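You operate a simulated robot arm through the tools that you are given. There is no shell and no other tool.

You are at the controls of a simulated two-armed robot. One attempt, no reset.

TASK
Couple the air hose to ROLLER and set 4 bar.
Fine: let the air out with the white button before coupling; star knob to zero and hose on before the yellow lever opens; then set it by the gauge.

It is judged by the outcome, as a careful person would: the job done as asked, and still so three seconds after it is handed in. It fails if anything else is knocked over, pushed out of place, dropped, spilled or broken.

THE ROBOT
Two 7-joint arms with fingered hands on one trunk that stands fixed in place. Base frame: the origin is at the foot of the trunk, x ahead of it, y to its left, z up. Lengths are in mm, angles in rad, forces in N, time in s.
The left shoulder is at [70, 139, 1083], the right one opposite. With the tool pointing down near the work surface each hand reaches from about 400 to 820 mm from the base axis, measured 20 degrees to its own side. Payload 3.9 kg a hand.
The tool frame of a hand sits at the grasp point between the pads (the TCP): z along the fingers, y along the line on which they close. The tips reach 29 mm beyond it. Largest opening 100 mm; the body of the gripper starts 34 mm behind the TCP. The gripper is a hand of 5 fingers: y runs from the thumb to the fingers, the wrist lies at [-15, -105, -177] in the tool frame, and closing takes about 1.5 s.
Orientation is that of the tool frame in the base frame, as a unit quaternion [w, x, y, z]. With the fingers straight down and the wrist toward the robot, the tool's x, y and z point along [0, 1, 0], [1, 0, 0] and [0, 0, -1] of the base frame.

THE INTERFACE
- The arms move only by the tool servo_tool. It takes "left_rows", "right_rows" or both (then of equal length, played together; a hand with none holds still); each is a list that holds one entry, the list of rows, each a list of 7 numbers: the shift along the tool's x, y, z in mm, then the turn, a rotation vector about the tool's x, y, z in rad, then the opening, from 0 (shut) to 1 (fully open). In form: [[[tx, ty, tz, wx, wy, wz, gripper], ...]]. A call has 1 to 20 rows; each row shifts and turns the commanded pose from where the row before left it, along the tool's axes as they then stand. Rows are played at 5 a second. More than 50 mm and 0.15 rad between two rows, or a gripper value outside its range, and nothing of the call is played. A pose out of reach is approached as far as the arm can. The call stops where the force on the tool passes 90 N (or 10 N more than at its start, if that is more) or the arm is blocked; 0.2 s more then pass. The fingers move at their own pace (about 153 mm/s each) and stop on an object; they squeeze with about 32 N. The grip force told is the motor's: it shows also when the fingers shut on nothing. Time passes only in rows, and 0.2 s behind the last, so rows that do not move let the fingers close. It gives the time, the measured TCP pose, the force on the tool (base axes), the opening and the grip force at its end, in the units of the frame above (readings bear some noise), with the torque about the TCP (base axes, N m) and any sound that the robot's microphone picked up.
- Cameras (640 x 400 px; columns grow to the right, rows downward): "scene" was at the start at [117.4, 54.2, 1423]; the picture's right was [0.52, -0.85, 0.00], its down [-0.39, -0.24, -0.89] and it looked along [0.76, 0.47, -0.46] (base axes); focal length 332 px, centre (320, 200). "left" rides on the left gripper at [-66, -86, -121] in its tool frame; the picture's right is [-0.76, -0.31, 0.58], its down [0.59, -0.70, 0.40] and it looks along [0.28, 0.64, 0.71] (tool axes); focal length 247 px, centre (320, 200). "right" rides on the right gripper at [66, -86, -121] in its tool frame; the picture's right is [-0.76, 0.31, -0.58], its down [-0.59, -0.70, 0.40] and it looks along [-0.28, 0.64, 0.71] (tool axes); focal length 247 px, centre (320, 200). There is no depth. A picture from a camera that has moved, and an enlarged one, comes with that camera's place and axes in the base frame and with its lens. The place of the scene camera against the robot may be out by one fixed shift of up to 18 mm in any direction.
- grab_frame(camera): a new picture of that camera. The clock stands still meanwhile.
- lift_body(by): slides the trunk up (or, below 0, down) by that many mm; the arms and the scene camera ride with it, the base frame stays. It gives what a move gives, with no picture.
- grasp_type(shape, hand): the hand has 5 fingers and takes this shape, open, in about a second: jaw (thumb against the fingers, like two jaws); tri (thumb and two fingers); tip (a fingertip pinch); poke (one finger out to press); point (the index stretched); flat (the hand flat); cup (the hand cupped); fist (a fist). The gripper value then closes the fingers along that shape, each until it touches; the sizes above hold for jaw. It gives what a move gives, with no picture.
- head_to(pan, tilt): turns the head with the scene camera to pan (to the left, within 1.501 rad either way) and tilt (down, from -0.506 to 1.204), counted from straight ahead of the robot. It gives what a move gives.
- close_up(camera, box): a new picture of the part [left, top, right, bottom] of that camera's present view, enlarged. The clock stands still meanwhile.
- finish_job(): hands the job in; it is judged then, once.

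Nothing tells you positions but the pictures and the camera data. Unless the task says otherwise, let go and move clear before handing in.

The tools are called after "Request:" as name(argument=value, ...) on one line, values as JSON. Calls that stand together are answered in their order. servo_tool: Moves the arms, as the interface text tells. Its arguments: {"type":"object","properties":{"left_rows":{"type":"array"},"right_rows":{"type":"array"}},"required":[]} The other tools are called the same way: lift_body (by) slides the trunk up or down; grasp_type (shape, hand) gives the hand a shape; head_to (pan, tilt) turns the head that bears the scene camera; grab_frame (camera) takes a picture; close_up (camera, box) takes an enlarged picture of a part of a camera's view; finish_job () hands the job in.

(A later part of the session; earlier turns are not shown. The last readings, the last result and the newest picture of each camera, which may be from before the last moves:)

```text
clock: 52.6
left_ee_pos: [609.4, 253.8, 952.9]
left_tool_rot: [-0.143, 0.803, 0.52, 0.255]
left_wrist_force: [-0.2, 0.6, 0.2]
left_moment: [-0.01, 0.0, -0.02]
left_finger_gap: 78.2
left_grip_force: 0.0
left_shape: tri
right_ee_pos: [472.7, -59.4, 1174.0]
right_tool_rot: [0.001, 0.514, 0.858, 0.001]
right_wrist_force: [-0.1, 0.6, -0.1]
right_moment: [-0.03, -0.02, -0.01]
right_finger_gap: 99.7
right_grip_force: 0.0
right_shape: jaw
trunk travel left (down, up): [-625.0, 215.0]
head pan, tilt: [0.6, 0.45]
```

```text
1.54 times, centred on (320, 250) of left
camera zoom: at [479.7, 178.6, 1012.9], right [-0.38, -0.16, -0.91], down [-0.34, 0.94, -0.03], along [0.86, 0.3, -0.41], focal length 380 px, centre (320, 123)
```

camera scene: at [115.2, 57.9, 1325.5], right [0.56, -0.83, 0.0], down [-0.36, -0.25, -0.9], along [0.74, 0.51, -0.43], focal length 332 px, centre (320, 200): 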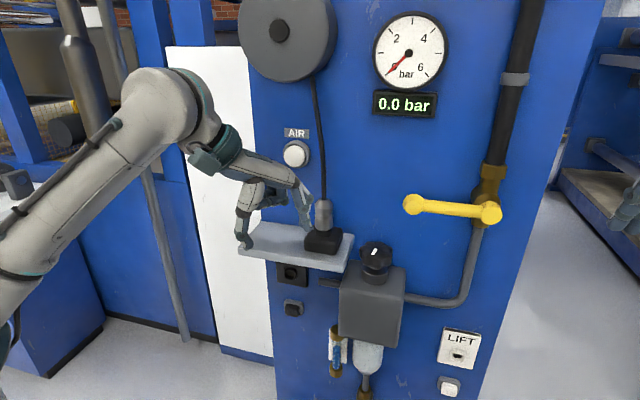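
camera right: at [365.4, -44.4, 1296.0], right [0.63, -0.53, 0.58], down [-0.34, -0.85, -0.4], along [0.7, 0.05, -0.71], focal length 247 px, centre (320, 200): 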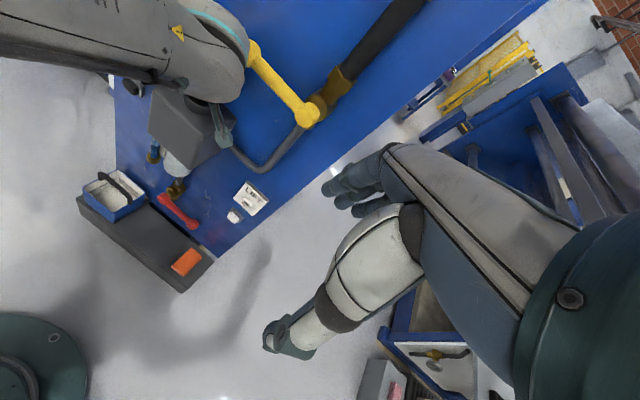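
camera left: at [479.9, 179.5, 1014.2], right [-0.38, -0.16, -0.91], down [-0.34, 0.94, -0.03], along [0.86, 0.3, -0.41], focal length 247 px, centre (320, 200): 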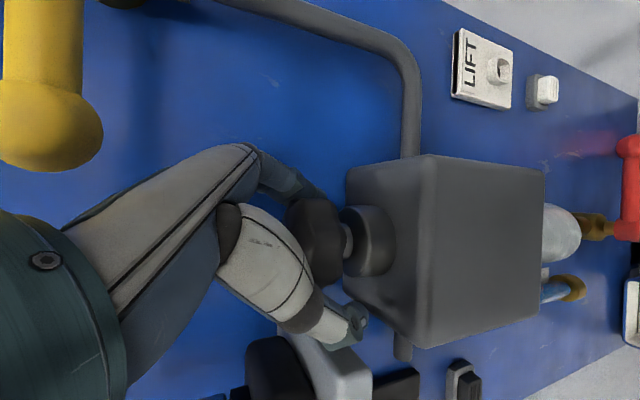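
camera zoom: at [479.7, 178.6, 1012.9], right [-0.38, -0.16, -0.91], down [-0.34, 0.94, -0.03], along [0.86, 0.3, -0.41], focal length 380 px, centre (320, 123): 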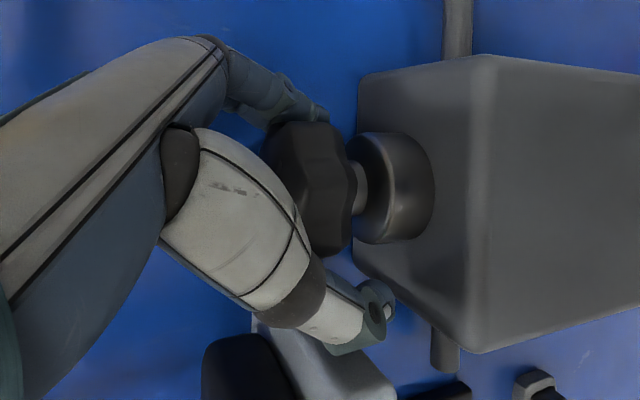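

Good, the hand is in the same position as before. I'll close on the knob, then turn counter-clockwise in small steps and check the torque after each pair.

Request:
servo_tool(left_rows=[[[0, 0, 0, 0, 0, 0, 0.5], [0, 0, 0, 0, 0, 0, 0.3], [0, 0, 0, 0, 0, 0, 0.0], [0, 0, 0, 0, 0, 0, 0.0], [0, 0, 0, 0, 0, 0, 0.0]]])

Request:
servo_tool(left_rows=[[[0, 0, 0, 0.0222, 0.0015, -0.0332, 0], [0, 0, 0, 0.0222, 0.0015, -0.0332, 0], [0, 0, 0, 0.0222, 0.0015, -0.0332, 0], [0, 0, 0, 0, 0, 0, 0]]])

Request:
close_up(camera="left", box=[180, 120, 460, 380])

```text
clock: 53.8
left_ee_pos: [611.8, 253.7, 952.4]
left_tool_rot: [-0.143, 0.803, 0.52, 0.254]
left_wrist_force: [4.7, -0.1, -3.6]
left_moment: [-0.13, -0.22, -0.03]
left_finger_gap: 47.3
left_grip_force: 32.2
left_shape: tri
right_ee_pos: [475.4, -58.3, 1174.1]
right_tool_rot: [0.001, 0.514, 0.858, 0.0]
right_wrist_force: [0.4, 0.1, -0.6]
right_moment: [0.01, -0.02, 0.03]
right_finger_gap: 99.9
right_grip_force: 0.0
right_shape: jaw
trunk travel left (down, up): [-625.0, 215.0]
head pan, tilt: [0.6, 0.45]
```

```text
clock: 54.8
left_ee_pos: [612.6, 253.6, 952.2]
left_tool_rot: [-0.158, 0.77, 0.567, 0.245]
left_wrist_force: [3.8, -3.0, -7.1]
left_moment: [-0.15, -0.08, -0.01]
left_finger_gap: 46.8
left_grip_force: 32.0
left_shape: tri
right_ee_pos: [475.5, -58.3, 1172.9]
right_tool_rot: [0.0, 0.515, 0.857, 0.0]
right_wrist_force: [0.3, 0.2, 0.4]
right_moment: [0.0, 0.03, 0.0]
right_finger_gap: 99.6
right_grip_force: 0.0
right_shape: jaw
trunk travel left (down, up): [-625.0, 215.0]
head pan, tilt: [0.6, 0.45]
```

```text
1.54 times, centred on (320, 250) of left
camera zoom: at [491.4, 163.8, 1012.7], right [-0.36, -0.21, -0.91], down [-0.45, 0.89, -0.03], along [0.82, 0.4, -0.41], focal length 380 px, centre (320, 123)
```

zoom: 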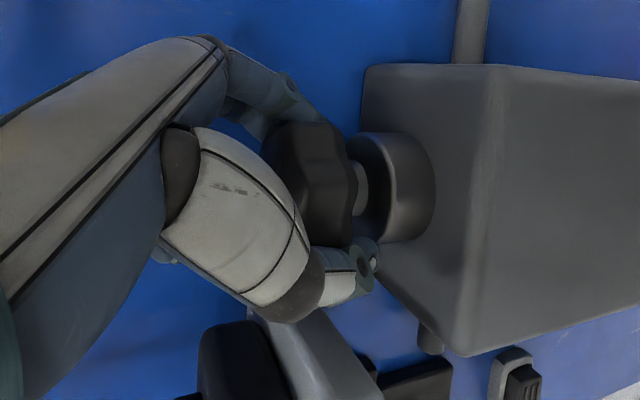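

The knob turned 7° more with no resisting torque, so it wasn't at its stop before. I'll keep going in small steps.

Request:
servo_tool(left_rows=[[[0, 0, 0, 0.0222, 0.0015, -0.0332, 0], [0, 0, 0, 0.0222, 0.0015, -0.0332, 0], [0, 0, 0, 0, 0, 0, 0]]])

Request:
servo_tool(left_rows=[[[0, 0, 0, 0.0222, 0.0015, -0.0332, 0], [0, 0, 0, 0.0222, 0.0015, -0.0332, 0], [0, 0, 0, 0, 0, 0, 0]]])

Request:
close_up(camera="left", box=[180, 120, 460, 380])

```text
clock: 55.6
left_ee_pos: [610.4, 253.9, 952.4]
left_tool_rot: [-0.167, 0.747, 0.597, 0.238]
left_wrist_force: [4.7, -5.9, -9.3]
left_moment: [-0.14, -0.13, -0.21]
left_finger_gap: 46.7
left_grip_force: 31.9
left_shape: tri
right_ee_pos: [476.4, -58.8, 1174.6]
right_tool_rot: [-0.001, 0.514, 0.858, 0.0]
right_wrist_force: [0.0, 0.3, 0.1]
right_moment: [0.01, 0.04, -0.05]
right_finger_gap: 99.7
right_grip_force: 0.0
right_shape: jaw
trunk travel left (down, up): [-625.0, 215.0]
head pan, tilt: [0.6, 0.45]
```

```text
clock: 56.4
left_ee_pos: [612.0, 252.6, 952.8]
left_tool_rot: [-0.178, 0.722, 0.626, 0.233]
left_wrist_force: [6.4, -7.3, -12.1]
left_moment: [-0.29, -0.51, -0.76]
left_finger_gap: 45.7
left_grip_force: 32.4
left_shape: tri
right_ee_pos: [477.0, -59.4, 1173.2]
right_tool_rot: [0.0, 0.515, 0.857, 0.0]
right_wrist_force: [-0.4, 0.1, 0.1]
right_moment: [-0.03, 0.02, -0.01]
right_finger_gap: 99.9
right_grip_force: 0.1
right_shape: jaw
trunk travel left (down, up): [-625.0, 215.0]
head pan, tilt: [0.6, 0.45]
```

```text
1.54 times, centred on (320, 250) of left
camera zoom: at [507.4, 145.4, 1012.7], right [-0.32, -0.26, -0.91], down [-0.59, 0.81, -0.03], along [0.74, 0.53, -0.41], focal length 380 px, centre (320, 123)
```

zoom: 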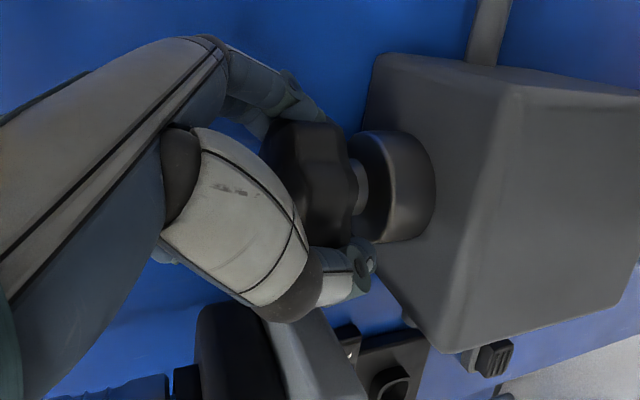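

The resisting torque climbs from 0 to -0.2 to -0.8 N·m while the grip holds, so the knob is now against its zero stop. This time I'll open fully before rotating, so it can't be dragged back, then retreat.

Request:
servo_tool(left_rows=[[[0, 0, 0, 0, 0, 0, 0.6], [0, 0, 0, 0, 0, 0, 0.76], [0, 0, 0, 0, 0, 0, 0.78], [0, 0, 0, 0, 0, 0, 0.78], [0, 0, 0, 0, 0, 0, 0.78], [0, 0, 0, -0.0444, -0.003, 0.0663, 0.78], [0, 0, 0, -0.0444, -0.003, 0.0663, 0.78], [0, 0, 0, -0.0444, -0.003, 0.0663, 0.78], [0, 0, 0, -0.0222, -0.0015, 0.0332, 0.78], [0, 0, 0, 0, 0, 0, 0.78]]])

Request:
close_up(camera="left", box=[180, 120, 460, 380])

```text
clock: 58.6
left_ee_pos: [610.4, 253.8, 954.2]
left_tool_rot: [-0.143, 0.803, 0.519, 0.255]
left_wrist_force: [0.0, 0.4, -0.3]
left_moment: [-0.01, 0.02, -0.01]
left_finger_gap: 77.9
left_grip_force: 0.0
left_shape: tri
right_ee_pos: [474.2, -59.6, 1175.4]
right_tool_rot: [0.0, 0.514, 0.858, 0.001]
right_wrist_force: [0.0, 0.3, -0.5]
right_moment: [-0.03, -0.02, 0.0]
right_finger_gap: 99.6
right_grip_force: 0.1
right_shape: jaw
trunk travel left (down, up): [-625.0, 215.0]
head pan, tilt: [0.6, 0.45]
```

```text
1.54 times, centred on (320, 250) of left
camera zoom: at [480.0, 179.2, 1014.4], right [-0.38, -0.16, -0.91], down [-0.34, 0.94, -0.03], along [0.86, 0.3, -0.41], focal length 380 px, centre (320, 123)
```

zoom: 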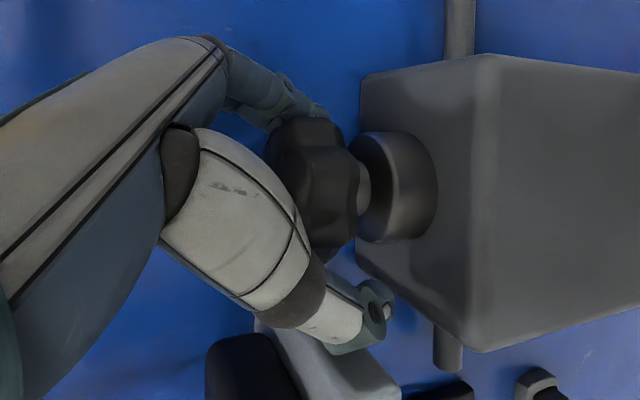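

Next I'll retreat along the known path, up and left, and look at the mark again.

Request:
servo_tool(left_rows=[[[-12.4, 0, -8.4, 0, 0, 0, 0.78], [-12.4, 0, -8.4, 0, 0, 0, 0.78], [-12.4, 0, -8.4, 0, 0, 0, 0.78], [-12.4, 0, -8.4, 0, 0, 0, 0.78], [-10.7, -26.7, -11.1, 0, 0, 0, 0.78], [-10.7, -26.7, -11.1, 0, 0, 0, 0.78], [-10.7, -26.7, -11.1, 0, 0, 0, 0.78], [22, 1.5, -33, 0, 0, 0, 0.78], [22, 1.5, -33, 0, 0, 0, 0.78], [22, 1.5, -33, 0, 0, 0, 0.78], [24, -28, 15, 0, 0, 0, 0.78], [24, -28, 15, 0, 0, 0, 0.78], [24, -28, 15, 0, 0, 0, 0.78], [24, -28, 15, 0, 0, 0, 0.78], [0, 0, 0, 0, -0.122, 0, 0.78], [0, 0, 0, 0, -0.122, 0, 0.78], [0, 0, 0, 0, -0.122, 0, 0.78], [0, 0, 0, 0, -0.122, 0, 0.78], [0, 0, 0, 0, -0.122, 0, 0.78], [0, 0, 0, 0, 0, 0, 0.78]]])

Request:
grab_frame(camera="scene")

Request:
close_up(camera="scene", box=[330, 220, 430, 290])

```text
clock: 62.8
left_ee_pos: [438.6, 340.6, 1079.1]
left_tool_rot: [0.021, 0.842, 0.539, 0.002]
left_wrist_force: [-0.3, -0.3, -0.2]
left_moment: [-0.02, 0.0, 0.0]
left_finger_gap: 78.0
left_grip_force: 0.1
left_shape: tri
right_ee_pos: [473.6, -58.9, 1174.8]
right_tool_rot: [0.0, 0.515, 0.857, 0.002]
right_wrist_force: [0.3, 0.2, 0.5]
right_moment: [-0.01, 0.02, -0.01]
right_finger_gap: 99.9
right_grip_force: 0.1
right_shape: jaw
trunk travel left (down, up): [-625.0, 215.0]
head pan, tilt: [0.6, 0.45]
```

```text
taken
camera scene: at [115.2, 57.9, 1325.5], right [0.56, -0.83, 0.0], down [-0.36, -0.25, -0.9], along [0.74, 0.51, -0.43], focal length 332 px, centre (320, 200)
```

scene: 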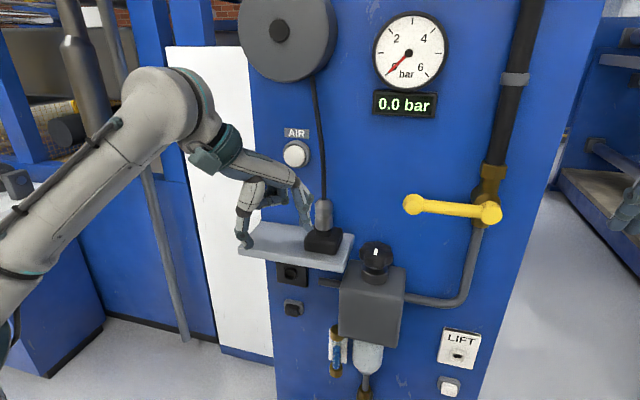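

```text
5.71 times, centred on (380, 255) of scene
camera zoom: at [115.2, 57.9, 1325.5], right [0.56, -0.83, 0.0], down [-0.36, -0.25, -0.9], along [0.74, 0.51, -0.43], focal length 1897 px, centre (-23, -114)
```

zoom: 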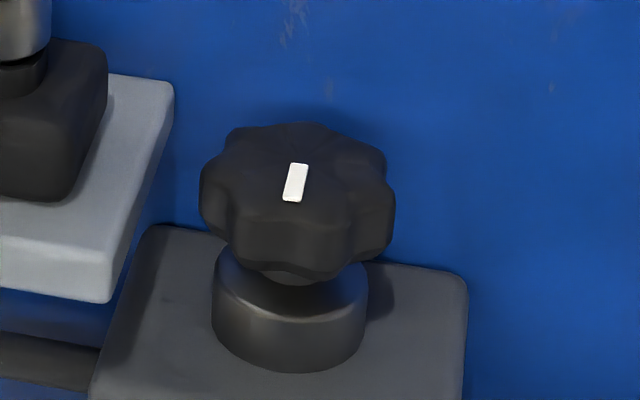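

The mark now points straight out along the panel normal, so the star knob is at zero, and the lever is still closed. Next is the hose: before lifting the coupler I'll lower the trunk and test in free air whether the left hand can take the insertion orientation, with fingers pointing right and forward and the thumb below.

Request:
lift_body(by=-280)

Request:
servo_tool(left_rows=[[[13, 5, 0, -0.143, 0, 0, 0.5], [0, 0, 0, -0.143, 0, 0, 0.5], [0, 0, 0, -0.143, 0, 0, 0.5], [0, 0, 0, -0.143, 0, 0, 0.5], [0, 0, 0, -0.143, 0, 0, 0.5], [0, 0, 0, -0.143, 0, 0, 0.5], [0, 0, 0, -0.143, 0, 0, 0.5], [0, 0, 0, -0.143, 0, 0, 0.5], [0, 0, 0, -0.143, 0, 0, 0.5], [0, 0, 0, -0.143, 0, 0, 0.5], [0, 0, 0, -0.14, 0, 0, 0.5], [0, 0, 0, 0, 0, 0, 0.5]]])

Request:
grab_frame(camera="scene")

Request:
grab_frame(camera="left")

```text
clock: 65.7
left_ee_pos: [439.5, 341.7, 800.1]
left_tool_rot: [0.02, 0.842, 0.539, 0.003]
left_wrist_force: [0.5, 0.0, 0.0]
left_moment: [-0.01, -0.01, -0.01]
left_finger_gap: 77.7
left_grip_force: 0.0
left_shape: tri
right_ee_pos: [473.5, -59.7, 893.5]
right_tool_rot: [0.0, 0.514, 0.858, 0.001]
right_wrist_force: [-0.1, -0.8, -0.3]
right_moment: [0.02, -0.02, -0.01]
right_finger_gap: 99.7
right_grip_force: 0.1
right_shape: jaw
trunk travel left (down, up): [-345.0, 495.0]
head pan, tilt: [0.6, 0.45]
```

```text
clock: 68.2
left_ee_pos: [449.7, 352.0, 799.4]
left_tool_rot: [0.61, 0.581, 0.379, 0.383]
left_wrist_force: [0.0, -0.2, 0.5]
left_moment: [0.01, 0.02, 0.0]
left_finger_gap: 50.3
left_grip_force: 0.1
left_shape: tri
right_ee_pos: [474.3, -59.3, 895.2]
right_tool_rot: [0.0, 0.514, 0.858, 0.001]
right_wrist_force: [0.4, -0.3, 0.1]
right_moment: [0.01, 0.02, 0.01]
right_finger_gap: 99.6
right_grip_force: 0.0
right_shape: jaw
trunk travel left (down, up): [-345.0, 495.0]
head pan, tilt: [0.6, 0.45]
```

```text
taken
camera scene: at [115.4, 58.2, 1045.5], right [0.56, -0.83, 0.0], down [-0.36, -0.25, -0.9], along [0.74, 0.51, -0.44], focal length 332 px, centre (320, 200)
```

scene: 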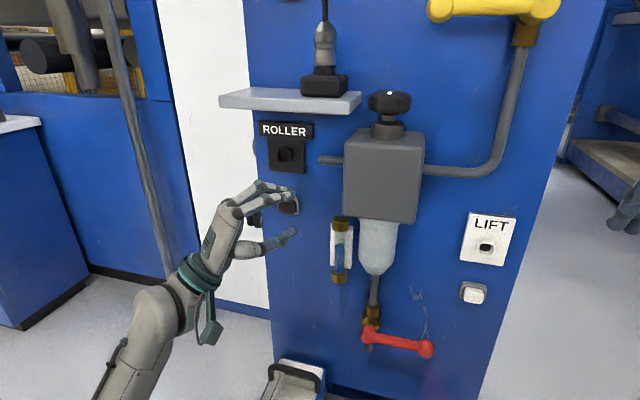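

```text
taken
camera left: at [314.8, 339.3, 710.5], right [0.21, -0.94, -0.27], down [0.63, 0.35, -0.7], along [0.75, -0.02, 0.66], focal length 247 px, centre (320, 200)
```

left: 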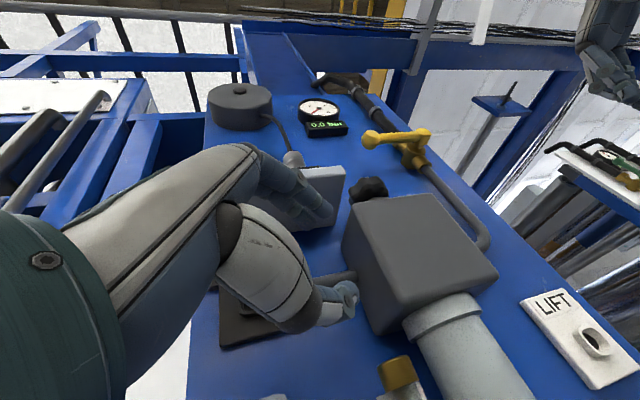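

The left hand took the insertion orientation with no reach limit. Because the knuckles stick out, I'll grip the coupler with the closing line about 40° off the normal (yaw 60°, tilt 45°), coming from the front left. First I'll turn the hand back down and raise the trunk.

Request:
servo_tool(left_rows=[[[0, 0, 0, 0.143, 0, 0, 0.6], [0, 0, 0, 0.143, 0, 0, 0.6], [0, 0, 0, 0.143, 0, 0, 0.6], [0, 0, 0, 0.143, 0, 0, 0.6], [0, 0, 0, 0.143, 0, 0, 0.6], [0, 0, 0, 0.143, 0, 0, 0.6], [0, 0, 0, 0.143, 0, 0, 0.6], [0, 0, 0, 0.143, 0, 0, 0.6], [0, 0, 0, 0.143, 0, 0, 0.6], [0, 0, 0, 0.143, 0, 0, 0.6], [0, 0, 0, 0.14, 0, 0, 0.6], [0, 0, 0, 0, 0, 0, 0.6]]])

Request:
lift_body(by=230)

Request:
servo_tool(left_rows=[[[0, 0, 0, 0, 0, -0.148, 0.6], [0, 0, 0, 0, 0, -0.148, 0.6], [0, 0, 0, 0, 0, -0.148, 0.6], [0, 0, 0, 0, 0, -0.148, 0.6], [0, 0, 0, 0, 0, -0.148, 0.6], [0, 0, 0, 0, 0, -0.148, 0.6], [0, 0, 0, 0, 0, -0.148, 0.6], [0, 0, 0, 0, 0, -0.148, 0.6], [0, 0, 0, 0, 0, -0.148, 0.6], [0, 0, 0, 0, 0, -0.148, 0.6], [0, 0, 0, 0, -0.131, 0, 0.6], [0, 0, 0, 0, -0.131, 0, 0.6], [0, 0, 0, 0, -0.131, 0, 0.6], [0, 0, 0, 0, -0.131, 0, 0.6], [0, 0, 0, 0, -0.131, 0, 0.6], [0, 0, 0, 0, -0.131, 0, 0.6], [0, 0, 0, 0, 0, 0, 0.6]]])

Request:
grab_frame(camera="scene")

Request:
grab_frame(camera="left")

```text
clock: 70.8
left_ee_pos: [449.3, 351.1, 800.3]
left_tool_rot: [0.02, 0.842, 0.539, 0.002]
left_wrist_force: [0.2, 0.4, 0.2]
left_moment: [0.0, 0.03, -0.02]
left_finger_gap: 60.0
left_grip_force: 0.1
left_shape: tri
right_ee_pos: [474.0, -59.3, 894.4]
right_tool_rot: [0.0, 0.514, 0.858, 0.0]
right_wrist_force: [-0.4, 0.0, 0.8]
right_moment: [0.02, -0.01, -0.04]
right_finger_gap: 99.7
right_grip_force: 0.0
right_shape: jaw
trunk travel left (down, up): [-345.0, 495.0]
head pan, tilt: [0.6, 0.45]
```

```text
clock: 73.3
left_ee_pos: [449.2, 350.7, 1030.1]
left_tool_rot: [0.02, 0.842, 0.538, 0.002]
left_wrist_force: [-0.3, -0.7, 0.0]
left_moment: [-0.01, -0.03, 0.02]
left_finger_gap: 60.1
left_grip_force: 0.0
left_shape: tri
right_ee_pos: [474.1, -58.5, 1124.1]
right_tool_rot: [0.0, 0.514, 0.858, 0.001]
right_wrist_force: [-0.8, -0.2, -0.2]
right_moment: [-0.03, 0.02, 0.02]
right_finger_gap: 99.8
right_grip_force: 0.1
right_shape: jaw
trunk travel left (down, up): [-575.0, 265.0]
head pan, tilt: [0.6, 0.45]
```

```text
clock: 76.9
left_ee_pos: [447.8, 351.1, 1030.6]
left_tool_rot: [0.386, 0.235, 0.885, -0.109]
left_wrist_force: [0.6, 0.2, 1.0]
left_moment: [-0.01, 0.04, 0.02]
left_finger_gap: 59.6
left_grip_force: 0.1
left_shape: tri
right_ee_pos: [474.5, -59.3, 1124.6]
right_tool_rot: [0.0, 0.514, 0.858, 0.001]
right_wrist_force: [0.4, -0.8, -0.6]
right_moment: [0.01, 0.0, 0.01]
right_finger_gap: 100.0
right_grip_force: 0.1
right_shape: jaw
trunk travel left (down, up): [-575.0, 265.0]
head pan, tilt: [0.6, 0.45]
```

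```text
taken
camera scene: at [115.4, 57.9, 1275.5], right [0.56, -0.83, 0.0], down [-0.36, -0.25, -0.9], along [0.74, 0.51, -0.44], focal length 332 px, centre (320, 200)
```

scene: 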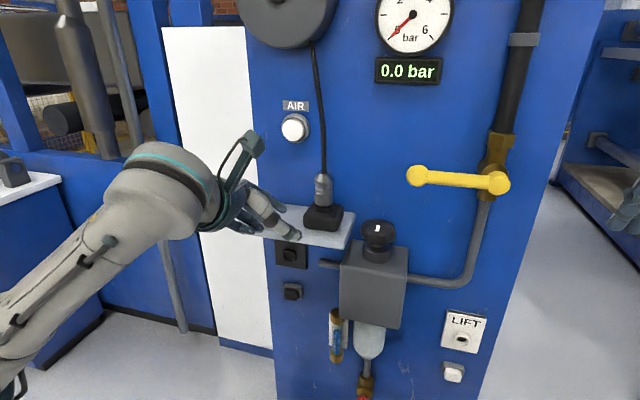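

```text
taken
camera left: at [369.4, 299.4, 1160.5], right [0.66, -0.73, 0.17], down [-0.45, -0.56, -0.69], along [0.6, 0.38, -0.7], focal length 247 px, centre (320, 200)
```

left: 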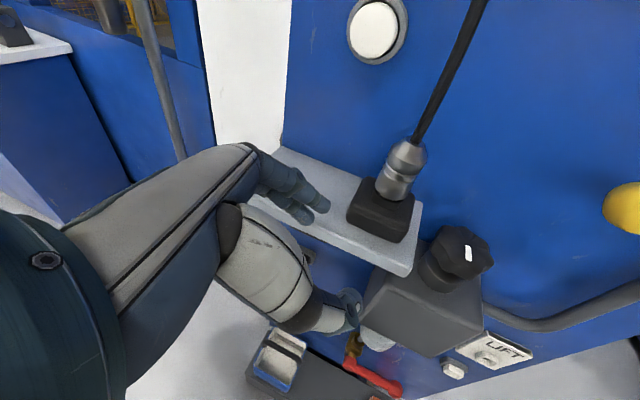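

The hand is in the grip orientation in front and to the left of the coupler, with no reach limits. I'll zoom in to pin the coupler's position.

Request:
close_up(camera="left", box=[320, 100, 480, 260])

Request:
close_up(camera="scene", box=[240, 150, 380, 260])

Request:
close_up(camera="right", box=[0, 0, 240, 150])

```text
2.50 times, centred on (400, 180) of left
camera zoom: at [369.4, 299.4, 1160.5], right [0.66, -0.73, 0.17], down [-0.45, -0.56, -0.69], along [0.6, 0.38, -0.7], focal length 617 px, centre (120, 250)
```

zoom: 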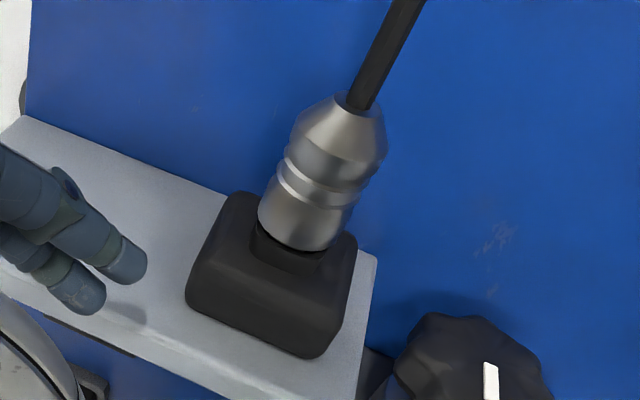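

```text
3.64 times, centred on (310, 205) of scene
camera zoom: at [115.4, 57.9, 1275.5], right [0.56, -0.83, 0.0], down [-0.36, -0.25, -0.9], along [0.74, 0.51, -0.44], focal length 1207 px, centre (356, 182)
```

zoom: 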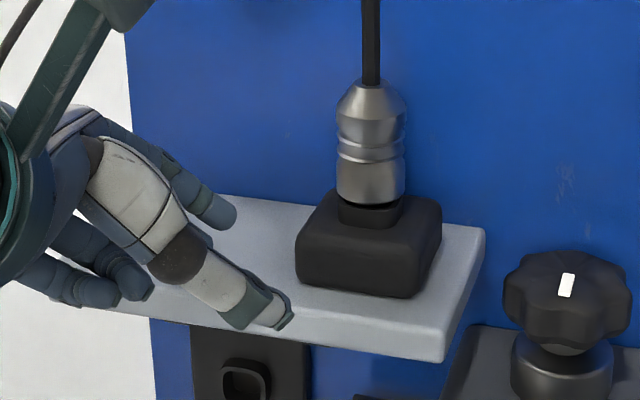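

```text
2.67 times, centred on (120, 75) of right
camera zoom: at [366.3, -41.6, 1245.9], right [0.63, -0.52, 0.58], down [-0.34, -0.85, -0.4], along [0.7, 0.05, -0.71], focal length 659 px, centre (853, 533)
```

zoom: 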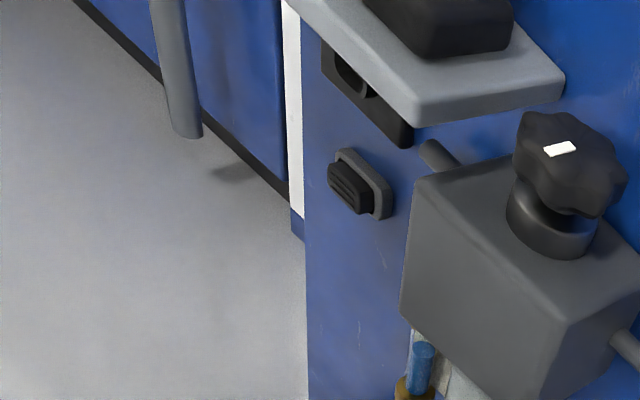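

Triangulating, I get the coupler axis at about [579, 348.5], with metal from z≈1001 to 1057 and about 33 mm across. I'll line up to its left front and move in along the hand's approach direction at grip height.

Request:
servo_tool(left_rows=[[[-5.3, 32.2, 8.6, 0, 0, 0, 0.6], [-5.3, 32.2, 8.6, 0, 0, 0, 0.6], [-13.5, 0, 14.7, 0, 0, 0, 0.6], [-13.5, 0, 14.7, 0, 0, 0, 0.6], [-13.5, 0, 14.7, 0, 0, 0, 0.6], [0, 0, 0, 0, 0, 0, 0.6]]])

Request:
grab_frame(camera="left")

Request:
close_up(camera="scene", box=[240, 130, 380, 260])

```text
clock: 78.3
left_ee_pos: [549.3, 370.0, 1024.5]
left_tool_rot: [0.385, 0.234, 0.886, -0.11]
left_wrist_force: [0.8, -0.3, -0.3]
left_moment: [-0.01, 0.02, 0.02]
left_finger_gap: 59.9
left_grip_force: 0.1
left_shape: tri
right_ee_pos: [473.3, -58.2, 1123.9]
right_tool_rot: [0.0, 0.515, 0.857, 0.002]
right_wrist_force: [0.2, 0.8, -0.4]
right_moment: [0.01, 0.02, 0.02]
right_finger_gap: 99.7
right_grip_force: 0.1
right_shape: jaw
trunk travel left (down, up): [-575.0, 265.0]
head pan, tilt: [0.6, 0.45]
```

```text
taken
camera left: at [471.2, 317.8, 1155.6], right [0.66, -0.73, 0.17], down [-0.45, -0.56, -0.69], along [0.6, 0.38, -0.7], focal length 247 px, centre (320, 200)
```

left: 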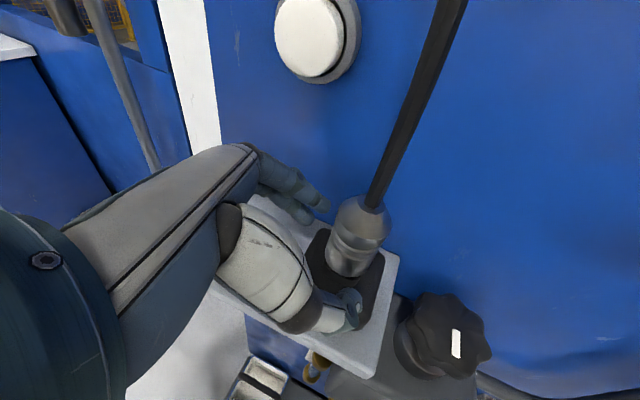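

```text
3.08 times, centred on (310, 195) of scene
camera zoom: at [115.1, 58.6, 1275.5], right [0.56, -0.83, 0.0], down [-0.36, -0.25, -0.9], along [0.74, 0.51, -0.44], focal length 1021 px, centre (351, 215)
```

zoom: 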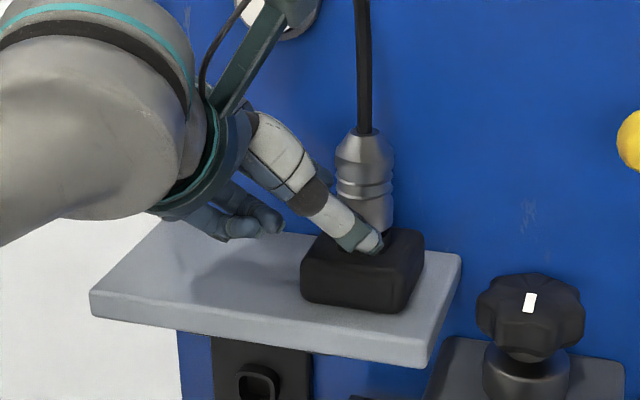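

The coupler is lined up between the fingers and thumb, 36 mm ahead. I'll rise 6 mm to keep the thumb tip off the dock, then move in around it.

Request:
servo_tool(left_rows=[[[-4.8, -2, -4.4, 0, 0, 0, 0.6], [-8.1, -0.7, 8.8, 0, 0, 0, 0.6], [-8.1, -0.7, 8.8, 0, 0, 0, 0.6], [-8.1, -0.5, 8.8, 0, 0, 0, 0.6], [0, 0, 0, 0, 0, 0, 0.6]]])

Request:
grab_frame(camera="left")

Request:
close_up(camera="scene", box=[240, 130, 380, 260])

```text
clock: 79.5
left_ee_pos: [578.4, 345.8, 1030.2]
left_tool_rot: [0.384, 0.234, 0.886, -0.11]
left_wrist_force: [-0.9, 1.3, 0.4]
left_moment: [0.0, 0.04, -0.01]
left_finger_gap: 59.5
left_grip_force: 0.1
left_shape: tri
right_ee_pos: [473.6, -58.5, 1124.6]
right_tool_rot: [0.001, 0.515, 0.857, 0.001]
right_wrist_force: [0.8, -0.4, -0.3]
right_moment: [0.0, 0.0, 0.01]
right_finger_gap: 99.9
right_grip_force: 0.1
right_shape: jaw
trunk travel left (down, up): [-575.0, 265.0]
head pan, tilt: [0.6, 0.45]
```

```text
taken
camera left: at [499.9, 295.1, 1162.6], right [0.66, -0.73, 0.17], down [-0.45, -0.56, -0.69], along [0.6, 0.38, -0.7], focal length 247 px, centre (320, 200)
```

left: 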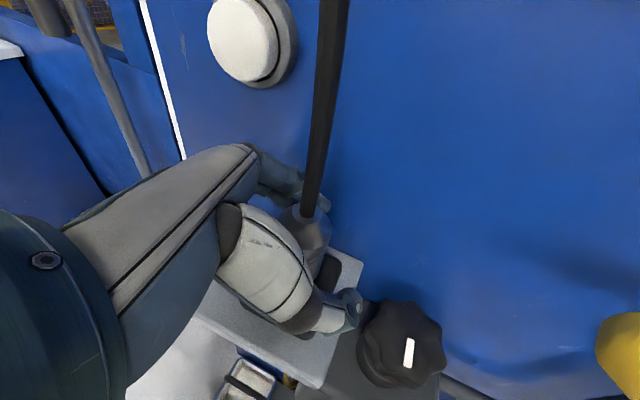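

```text
3.08 times, centred on (310, 195) of scene
camera zoom: at [115.1, 58.5, 1275.5], right [0.56, -0.83, 0.0], down [-0.36, -0.25, -0.9], along [0.74, 0.51, -0.44], focal length 1021 px, centre (351, 215)
```

zoom: 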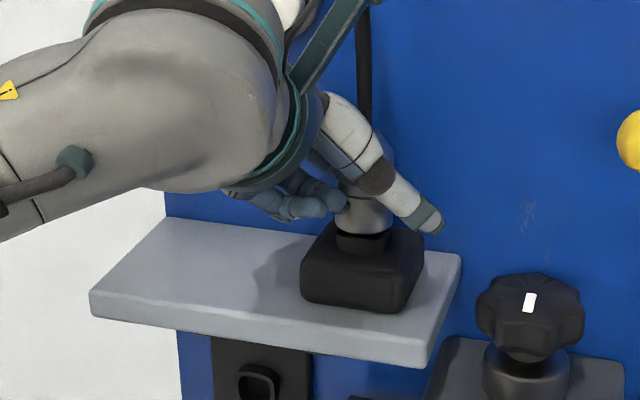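

The coupler is between the thumb and fingers. I'll close the grip gently.

Request:
servo_tool(left_rows=[[[0, 0, 0, 0, 0, 0, 0.4], [0, 0, 0, 0, 0, 0, 0.2], [0, 0, 0, 0, 0, 0, 0.0], [0, 0, 0, 0, 0, 0, 0.0], [0, 0, 0, 0, 0, 0, 0.0]]])

Request:
close_up(camera="scene", box=[240, 130, 380, 260])

Request:
close_up(camera="left", box=[200, 100, 440, 380])

```text
clock: 80.7
left_ee_pos: [582.1, 344.2, 1030.1]
left_tool_rot: [0.384, 0.235, 0.886, -0.11]
left_wrist_force: [12.5, -5.5, -3.2]
left_moment: [0.0, -0.1, 0.0]
left_finger_gap: 19.4
left_grip_force: 32.6
left_shape: tri
right_ee_pos: [475.8, -59.7, 1122.0]
right_tool_rot: [-0.001, 0.514, 0.858, 0.0]
right_wrist_force: [-0.1, -0.5, -0.4]
right_moment: [0.0, -0.01, -0.02]
right_finger_gap: 99.9
right_grip_force: 0.1
right_shape: jaw
trunk travel left (down, up): [-575.0, 265.0]
head pan, tilt: [0.6, 0.45]
```

```text
3.08 times, centred on (310, 195) of scene
camera zoom: at [118.5, 57.2, 1275.1], right [0.56, -0.83, 0.0], down [-0.36, -0.24, -0.9], along [0.74, 0.51, -0.44], focal length 1021 px, centre (351, 215)
```

zoom: 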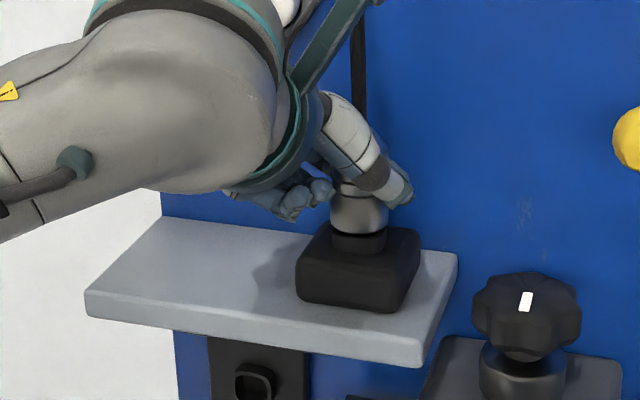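

```text
1.43 times, centred on (320, 240) of left
camera zoom: at [503.0, 293.4, 1161.1], right [0.66, -0.73, 0.16], down [-0.45, -0.56, -0.69], along [0.6, 0.38, -0.7], focal length 353 px, centre (320, 143)
```

zoom: 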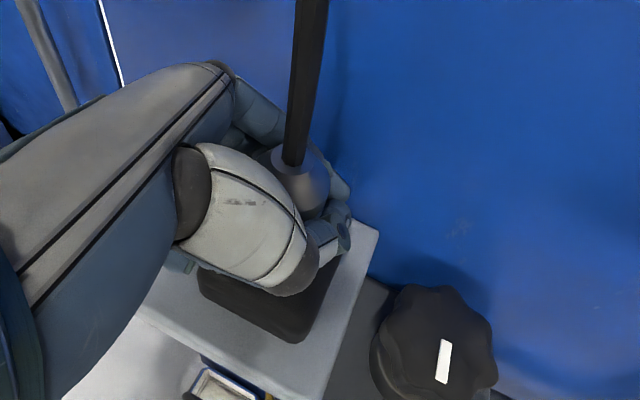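

The fingers have wrapped around the coupler, and there is about 13 N pulling the hand toward it. I'll ease forward 4 mm to relax that, then lift straight up a little.

Request:
servo_tool(left_rows=[[[-3, 0, 3.2, 0, 0, 0, 0], [0, 0, 0, 0, 0, 0, 0], [0, 0, 0, 0, 0, 0, 0]]])

Request:
servo_tool(left_rows=[[[-3.7, 0, -3.4, 0, 0, 0, 0], [-3.7, 0, -3.4, 0, 0, 0, 0], [-3.7, 0, -3.4, 0, 0, 0, 0], [0, 0, 0, 0, 0, 0, 0]]])

Request:
close_up(camera="scene", box=[240, 130, 380, 260])

Request:
close_up(camera="left", box=[200, 100, 440, 380])

```text
clock: 81.5
left_ee_pos: [583.5, 343.0, 1030.3]
left_tool_rot: [0.383, 0.235, 0.886, -0.11]
left_wrist_force: [2.3, -1.3, -5.3]
left_moment: [0.23, -0.08, 0.01]
left_finger_gap: 18.5
left_grip_force: 31.6
left_shape: tri
right_ee_pos: [475.9, -59.1, 1124.1]
right_tool_rot: [0.0, 0.514, 0.858, -0.001]
right_wrist_force: [-0.1, -0.5, 0.3]
right_moment: [-0.01, -0.06, 0.0]
right_finger_gap: 99.9
right_grip_force: 0.0
right_shape: jaw
trunk travel left (down, up): [-575.0, 265.0]
head pan, tilt: [0.6, 0.45]
```

```text
clock: 82.5
left_ee_pos: [584.1, 342.9, 1045.8]
left_tool_rot: [0.385, 0.234, 0.886, -0.109]
left_wrist_force: [-0.2, 0.1, -0.1]
left_moment: [-0.03, -0.04, -0.06]
left_finger_gap: 18.0
left_grip_force: 32.0
left_shape: tri
right_ee_pos: [474.3, -58.8, 1125.0]
right_tool_rot: [0.0, 0.515, 0.857, 0.0]
right_wrist_force: [-0.8, 0.7, 0.0]
right_moment: [0.01, -0.02, 0.0]
right_finger_gap: 99.7
right_grip_force: 0.0
right_shape: jaw
trunk travel left (down, up): [-575.0, 265.0]
head pan, tilt: [0.6, 0.45]
```

```text
3.08 times, centred on (310, 195) of scene
camera zoom: at [115.7, 58.4, 1275.4], right [0.56, -0.83, 0.0], down [-0.36, -0.25, -0.9], along [0.74, 0.51, -0.44], focal length 1021 px, centre (351, 215)
```

zoom: 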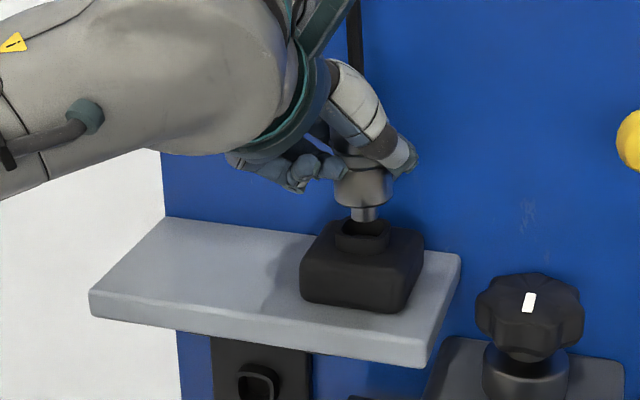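

```text
1.43 times, centred on (320, 240) of left
camera zoom: at [504.2, 292.7, 1178.3], right [0.66, -0.73, 0.17], down [-0.45, -0.56, -0.69], along [0.6, 0.38, -0.7], focal length 353 px, centre (320, 143)
```

zoom: 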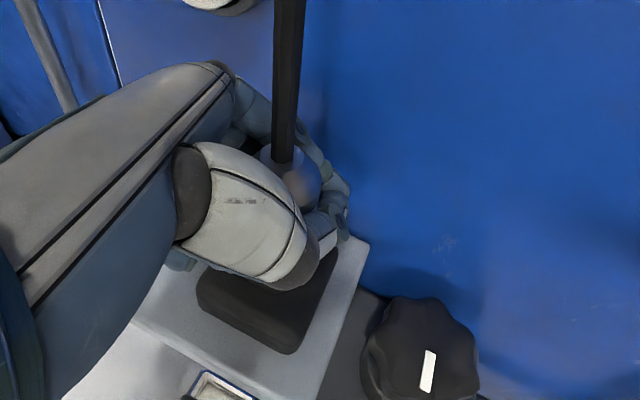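

The coupler is lifting cleanly out of the dock, and I can see its narrower plug tip. I'll raise it 40 mm more to see the whole plug.

Request:
servo_tool(left_rows=[[[-7.4, 0, -6.8, 0, 0, 0, 0], [-7.4, 0, -6.8, 0, 0, 0, 0], [-7.4, 0, -6.8, 0, 0, 0, 0], [-7.4, 0, -6.8, 0, 0, 0, 0], [0, 0, 0, 0, 0, 0, 0]]])

Request:
close_up(camera="scene", box=[240, 110, 380, 250])

Request:
close_up(camera="left", box=[200, 100, 440, 380])

```text
clock: 83.7
left_ee_pos: [583.1, 342.5, 1086.1]
left_tool_rot: [0.385, 0.235, 0.886, -0.11]
left_wrist_force: [0.3, 0.5, -0.6]
left_moment: [-0.03, 0.01, -0.01]
left_finger_gap: 18.3
left_grip_force: 32.1
left_shape: tri
right_ee_pos: [475.0, -59.3, 1124.8]
right_tool_rot: [0.0, 0.514, 0.858, -0.001]
right_wrist_force: [0.7, -0.4, 0.1]
right_moment: [-0.03, 0.03, -0.01]
right_finger_gap: 100.0
right_grip_force: 0.1
right_shape: jaw
trunk travel left (down, up): [-575.0, 265.0]
head pan, tilt: [0.6, 0.45]
```

```text
2.86 times, centred on (310, 180) of scene
camera zoom: at [115.5, 58.4, 1275.4], right [0.56, -0.83, 0.0], down [-0.36, -0.25, -0.9], along [0.74, 0.51, -0.44], focal length 948 px, centre (349, 257)
```

zoom: 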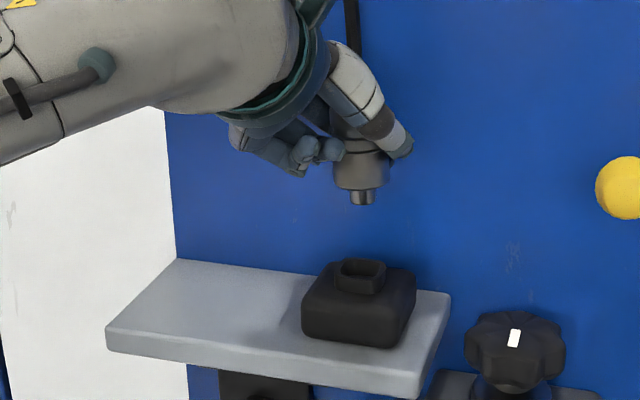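

```text
1.43 times, centred on (320, 240) of left
camera zoom: at [504.2, 292.1, 1217.4], right [0.66, -0.73, 0.17], down [-0.45, -0.56, -0.69], along [0.6, 0.38, -0.7], focal length 353 px, centre (320, 143)
```

zoom: 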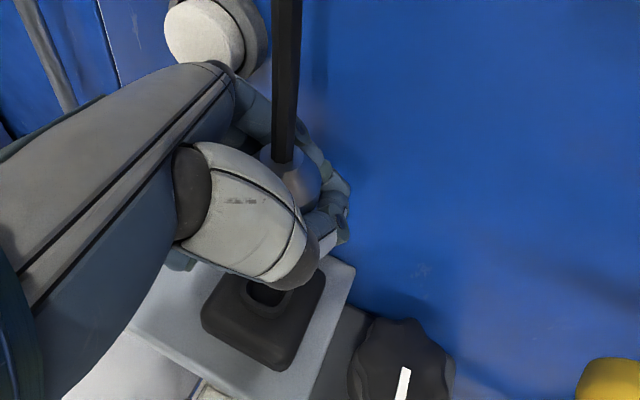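

The plug is about 15 mm across and 11 mm long below the metal body. I'll draw it away from the panel, shift left in front of ROLLER, lower the trunk, and then rotate it so the plug points at the panel.

Request:
servo_tool(left_rows=[[[13.8, -24, -14.6, 0, 0, 0, 0], [13.8, -24, -14.6, 0, 0, 0, 0], [13.8, -24, -14.6, 0, 0, 0, 0], [13.8, -24, -14.6, 0, 0, 0, 0], [14.2, 17.8, -15.7, 0, 0, 0, 0], [14.2, 17.8, -15.7, 0, 0, 0, 0], [14.2, 17.8, -15.7, 0, 0, 0, 0], [0, 0, 0, 0, 0, 0, 0]]])

Request:
lift_body(by=-190)

Request:
grab_frame(camera="scene")

Request:
grab_frame(camera="left")

```text
clock: 85.5
left_ee_pos: [438.6, 378.7, 1087.6]
left_tool_rot: [0.383, 0.235, 0.887, -0.109]
left_wrist_force: [-0.2, 0.3, -0.4]
left_moment: [0.02, 0.01, -0.01]
left_finger_gap: 17.6
left_grip_force: 31.4
left_shape: tri
right_ee_pos: [472.9, -57.9, 1123.7]
right_tool_rot: [0.0, 0.514, 0.858, 0.001]
right_wrist_force: [0.0, -0.4, 0.2]
right_moment: [-0.03, 0.01, -0.02]
right_finger_gap: 100.0
right_grip_force: 0.1
right_shape: jaw
trunk travel left (down, up): [-575.0, 265.0]
head pan, tilt: [0.6, 0.45]
```

```text
clock: 87.5
left_ee_pos: [437.2, 379.5, 897.2]
left_tool_rot: [0.385, 0.234, 0.886, -0.11]
left_wrist_force: [0.0, 0.1, -0.5]
left_moment: [-0.01, 0.02, -0.01]
left_finger_gap: 17.7
left_grip_force: 31.9
left_shape: tri
right_ee_pos: [473.5, -59.1, 934.3]
right_tool_rot: [0.0, 0.514, 0.858, 0.0]
right_wrist_force: [0.0, -0.5, 0.0]
right_moment: [0.0, -0.01, 0.0]
right_finger_gap: 99.7
right_grip_force: 0.1
right_shape: jaw
trunk travel left (down, up): [-385.0, 455.0]
head pan, tilt: [0.6, 0.45]
```

```text
taken
camera scene: at [115.3, 58.3, 1085.5], right [0.56, -0.83, 0.0], down [-0.36, -0.25, -0.9], along [0.74, 0.51, -0.44], focal length 332 px, centre (320, 200)
```

scene: 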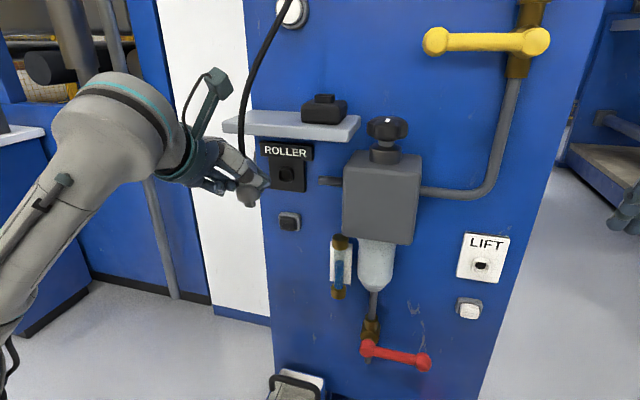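

```text
taken
camera left: at [359.0, 327.8, 1027.9], right [0.66, -0.73, 0.17], down [-0.45, -0.56, -0.69], along [0.6, 0.38, -0.7], focal length 247 px, centre (320, 200)
```

left: 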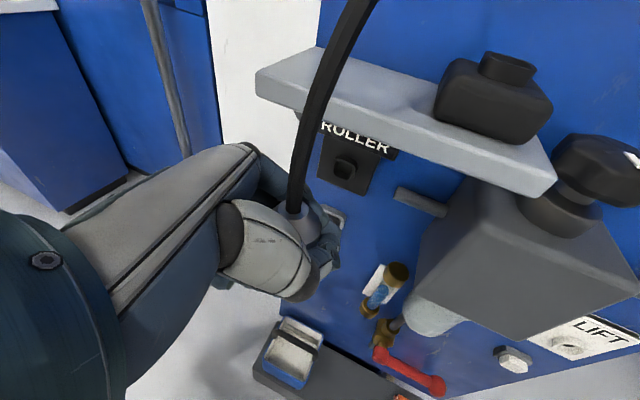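

The coupler is held in front of ROLLER with the hose trailing freely. I'll zoom in on the socket to pin its position before rotating.

Request:
close_up(camera="left", box=[270, 90, 430, 230])

Request:
close_up(camera="scene", box=[210, 100, 350, 240])

```text
2.86 times, centred on (350, 160) of left
camera zoom: at [359.0, 327.8, 1027.9], right [0.66, -0.73, 0.17], down [-0.45, -0.56, -0.69], along [0.6, 0.38, -0.7], focal length 706 px, centre (234, 314)
```

zoom: 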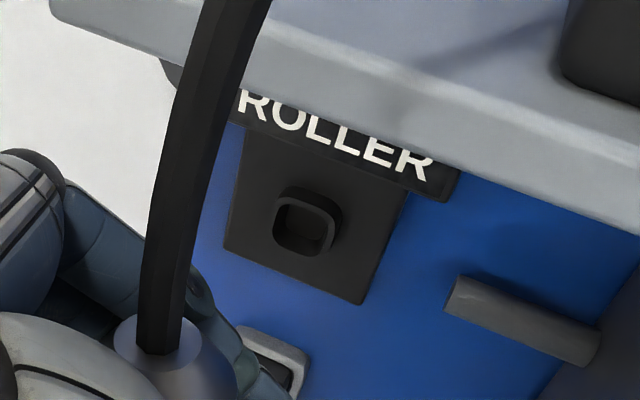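

```text
2.86 times, centred on (280, 170) of scene
camera zoom: at [115.3, 58.3, 1085.5], right [0.56, -0.83, 0.0], down [-0.36, -0.25, -0.9], along [0.74, 0.51, -0.44], focal length 948 px, centre (434, 286)
```

zoom: 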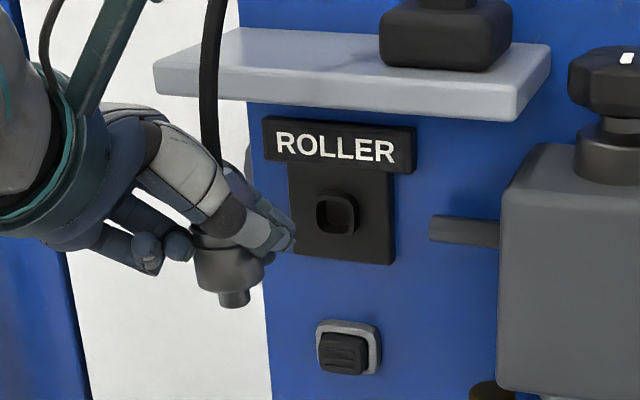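

I have ROLLER's collar face near [593, 449, 837], give or take about 10 mm in depth. I'll rotate the coupler 90° about the horizontal axis so the plug points into the panel, well in front of it.

Request:
servo_tool(left_rows=[[[0, 0, 0, -0.0734, -0.0918, 0.0811, 0], [0, 0, 0, -0.0734, -0.0918, 0.0811, 0], [0, 0, 0, -0.0734, -0.0918, 0.0811, 0], [0, 0, 0, -0.0734, -0.0918, 0.0811, 0], [0, 0, 0, -0.0734, -0.0918, 0.0811, 0], [0, 0, 0, -0.0734, -0.0918, 0.0811, 0], [0, 0, 0, -0.0734, -0.0918, 0.0811, 0], [0, 0, 0, -0.0734, -0.0918, 0.0811, 0], [0, 0, 0, -0.0734, -0.0918, 0.0811, 0], [0, 0, 0, -0.0734, -0.0918, 0.0811, 0], [0, 0, 0, -0.0734, -0.0918, 0.0811, 0], [0, 0, 0, 0, 0, 0, 0]]])

Request:
grab_frame(camera="scene")

Request:
grab_frame(camera="left")

```text
clock: 90.2
left_ee_pos: [380.8, 461.0, 931.9]
left_tool_rot: [0.8, 0.346, 0.398, 0.287]
left_wrist_force: [-0.2, -0.8, -0.8]
left_moment: [-0.01, -0.01, 0.01]
left_finger_gap: 18.0
left_grip_force: 31.6
left_shape: tri
left hand out of reach, approached as far as the arm can: row 5, 6, 8, 9, 10, 11
right_ee_pos: [473.6, -58.7, 935.3]
right_tool_rot: [0.0, 0.514, 0.858, 0.0]
right_wrist_force: [-0.5, 0.3, 0.0]
right_moment: [0.0, -0.02, 0.01]
right_finger_gap: 99.8
right_grip_force: 0.1
right_shape: jaw
trunk travel left (down, up): [-385.0, 455.0]
head pan, tilt: [0.6, 0.45]
```

```text
taken
camera scene: at [115.3, 58.3, 1085.4], right [0.56, -0.83, 0.0], down [-0.36, -0.25, -0.9], along [0.74, 0.51, -0.44], focal length 332 px, centre (320, 200)
```

scene: 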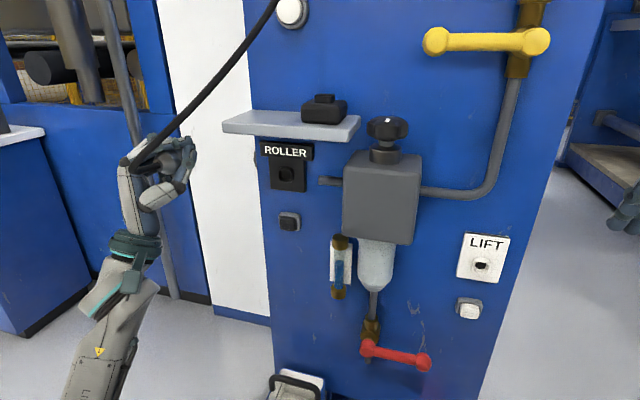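

```text
taken
camera left: at [262.2, 400.4, 841.2], right [0.15, -0.93, 0.35], down [0.77, -0.11, -0.63], along [0.62, 0.36, 0.69], focal length 247 px, centre (320, 200)
```

left: 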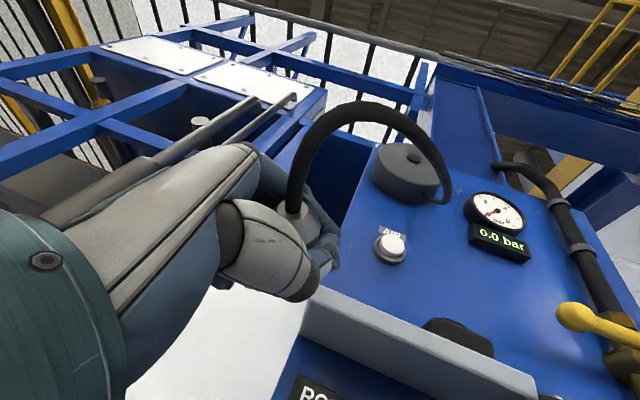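

The hand reached the insertion orientation, with the plug pointing along [0.94, 0.33, 0] at the panel, although the position drifted during the turn. I'll lower to ROLLER height in free space, then move forward to a standoff.

Request:
servo_tool(left_rows=[[[13.6, -24.2, -13.8, 0, 0, 0, 0], [13.6, -24.2, -13.8, 0, 0, 0, 0], [13.6, -24.2, -13.8, 0, 0, 0, 0], [5.2, -13.2, 28.3, 0, 0, 0, 0], [5.2, -13.2, 28.3, 0, 0, 0, 0], [5.2, -13.2, 28.3, 0, 0, 0, 0], [0, 0, 0, 0, 0, 0, 0]]])

Request:
grab_frame(camera="scene")

Request:
grab_frame(camera="left")

```text
clock: 91.8
left_ee_pos: [484.3, 457.2, 872.6]
left_tool_rot: [0.804, 0.332, 0.397, 0.293]
left_wrist_force: [0.2, 0.1, -1.1]
left_moment: [0.02, -0.04, -0.02]
left_finger_gap: 17.9
left_grip_force: 32.2
left_shape: tri
left hand out of reach, approached as far as the arm can: row 1, 2
right_ee_pos: [472.7, -58.9, 933.9]
right_tool_rot: [0.0, 0.514, 0.858, 0.0]
right_wrist_force: [-0.4, 0.2, -0.6]
right_moment: [0.01, 0.03, -0.02]
right_finger_gap: 99.9
right_grip_force: 0.0
right_shape: jaw
trunk travel left (down, up): [-385.0, 455.0]
head pan, tilt: [0.6, 0.45]
```

```text
taken
camera scene: at [115.5, 58.4, 1085.4], right [0.56, -0.83, 0.0], down [-0.36, -0.25, -0.9], along [0.74, 0.51, -0.44], focal length 332 px, centre (320, 200)
```

scene: 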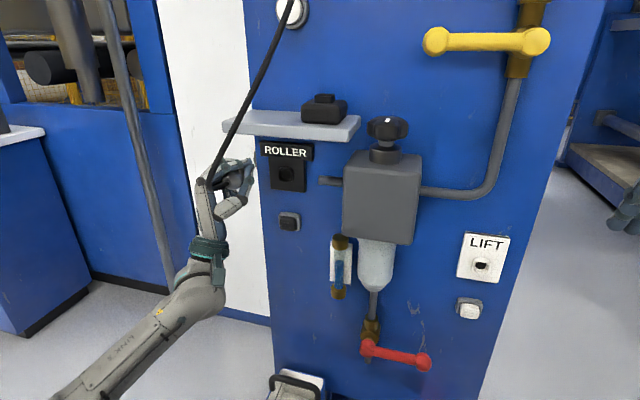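

```text
taken
camera left: at [369.1, 393.4, 780.0], right [0.16, -0.92, 0.37], down [0.78, -0.12, -0.61], along [0.61, 0.38, 0.7], focal length 247 px, centre (320, 200)
```

left: 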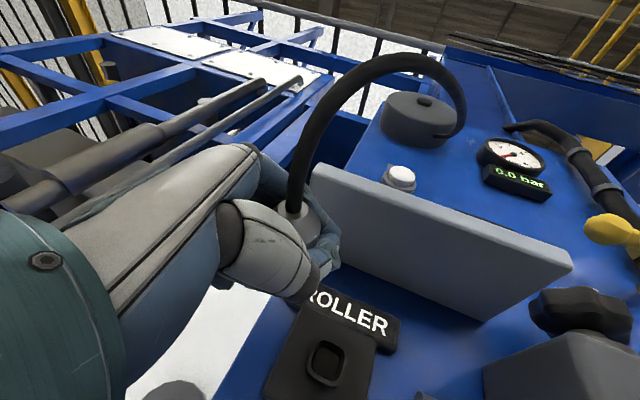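

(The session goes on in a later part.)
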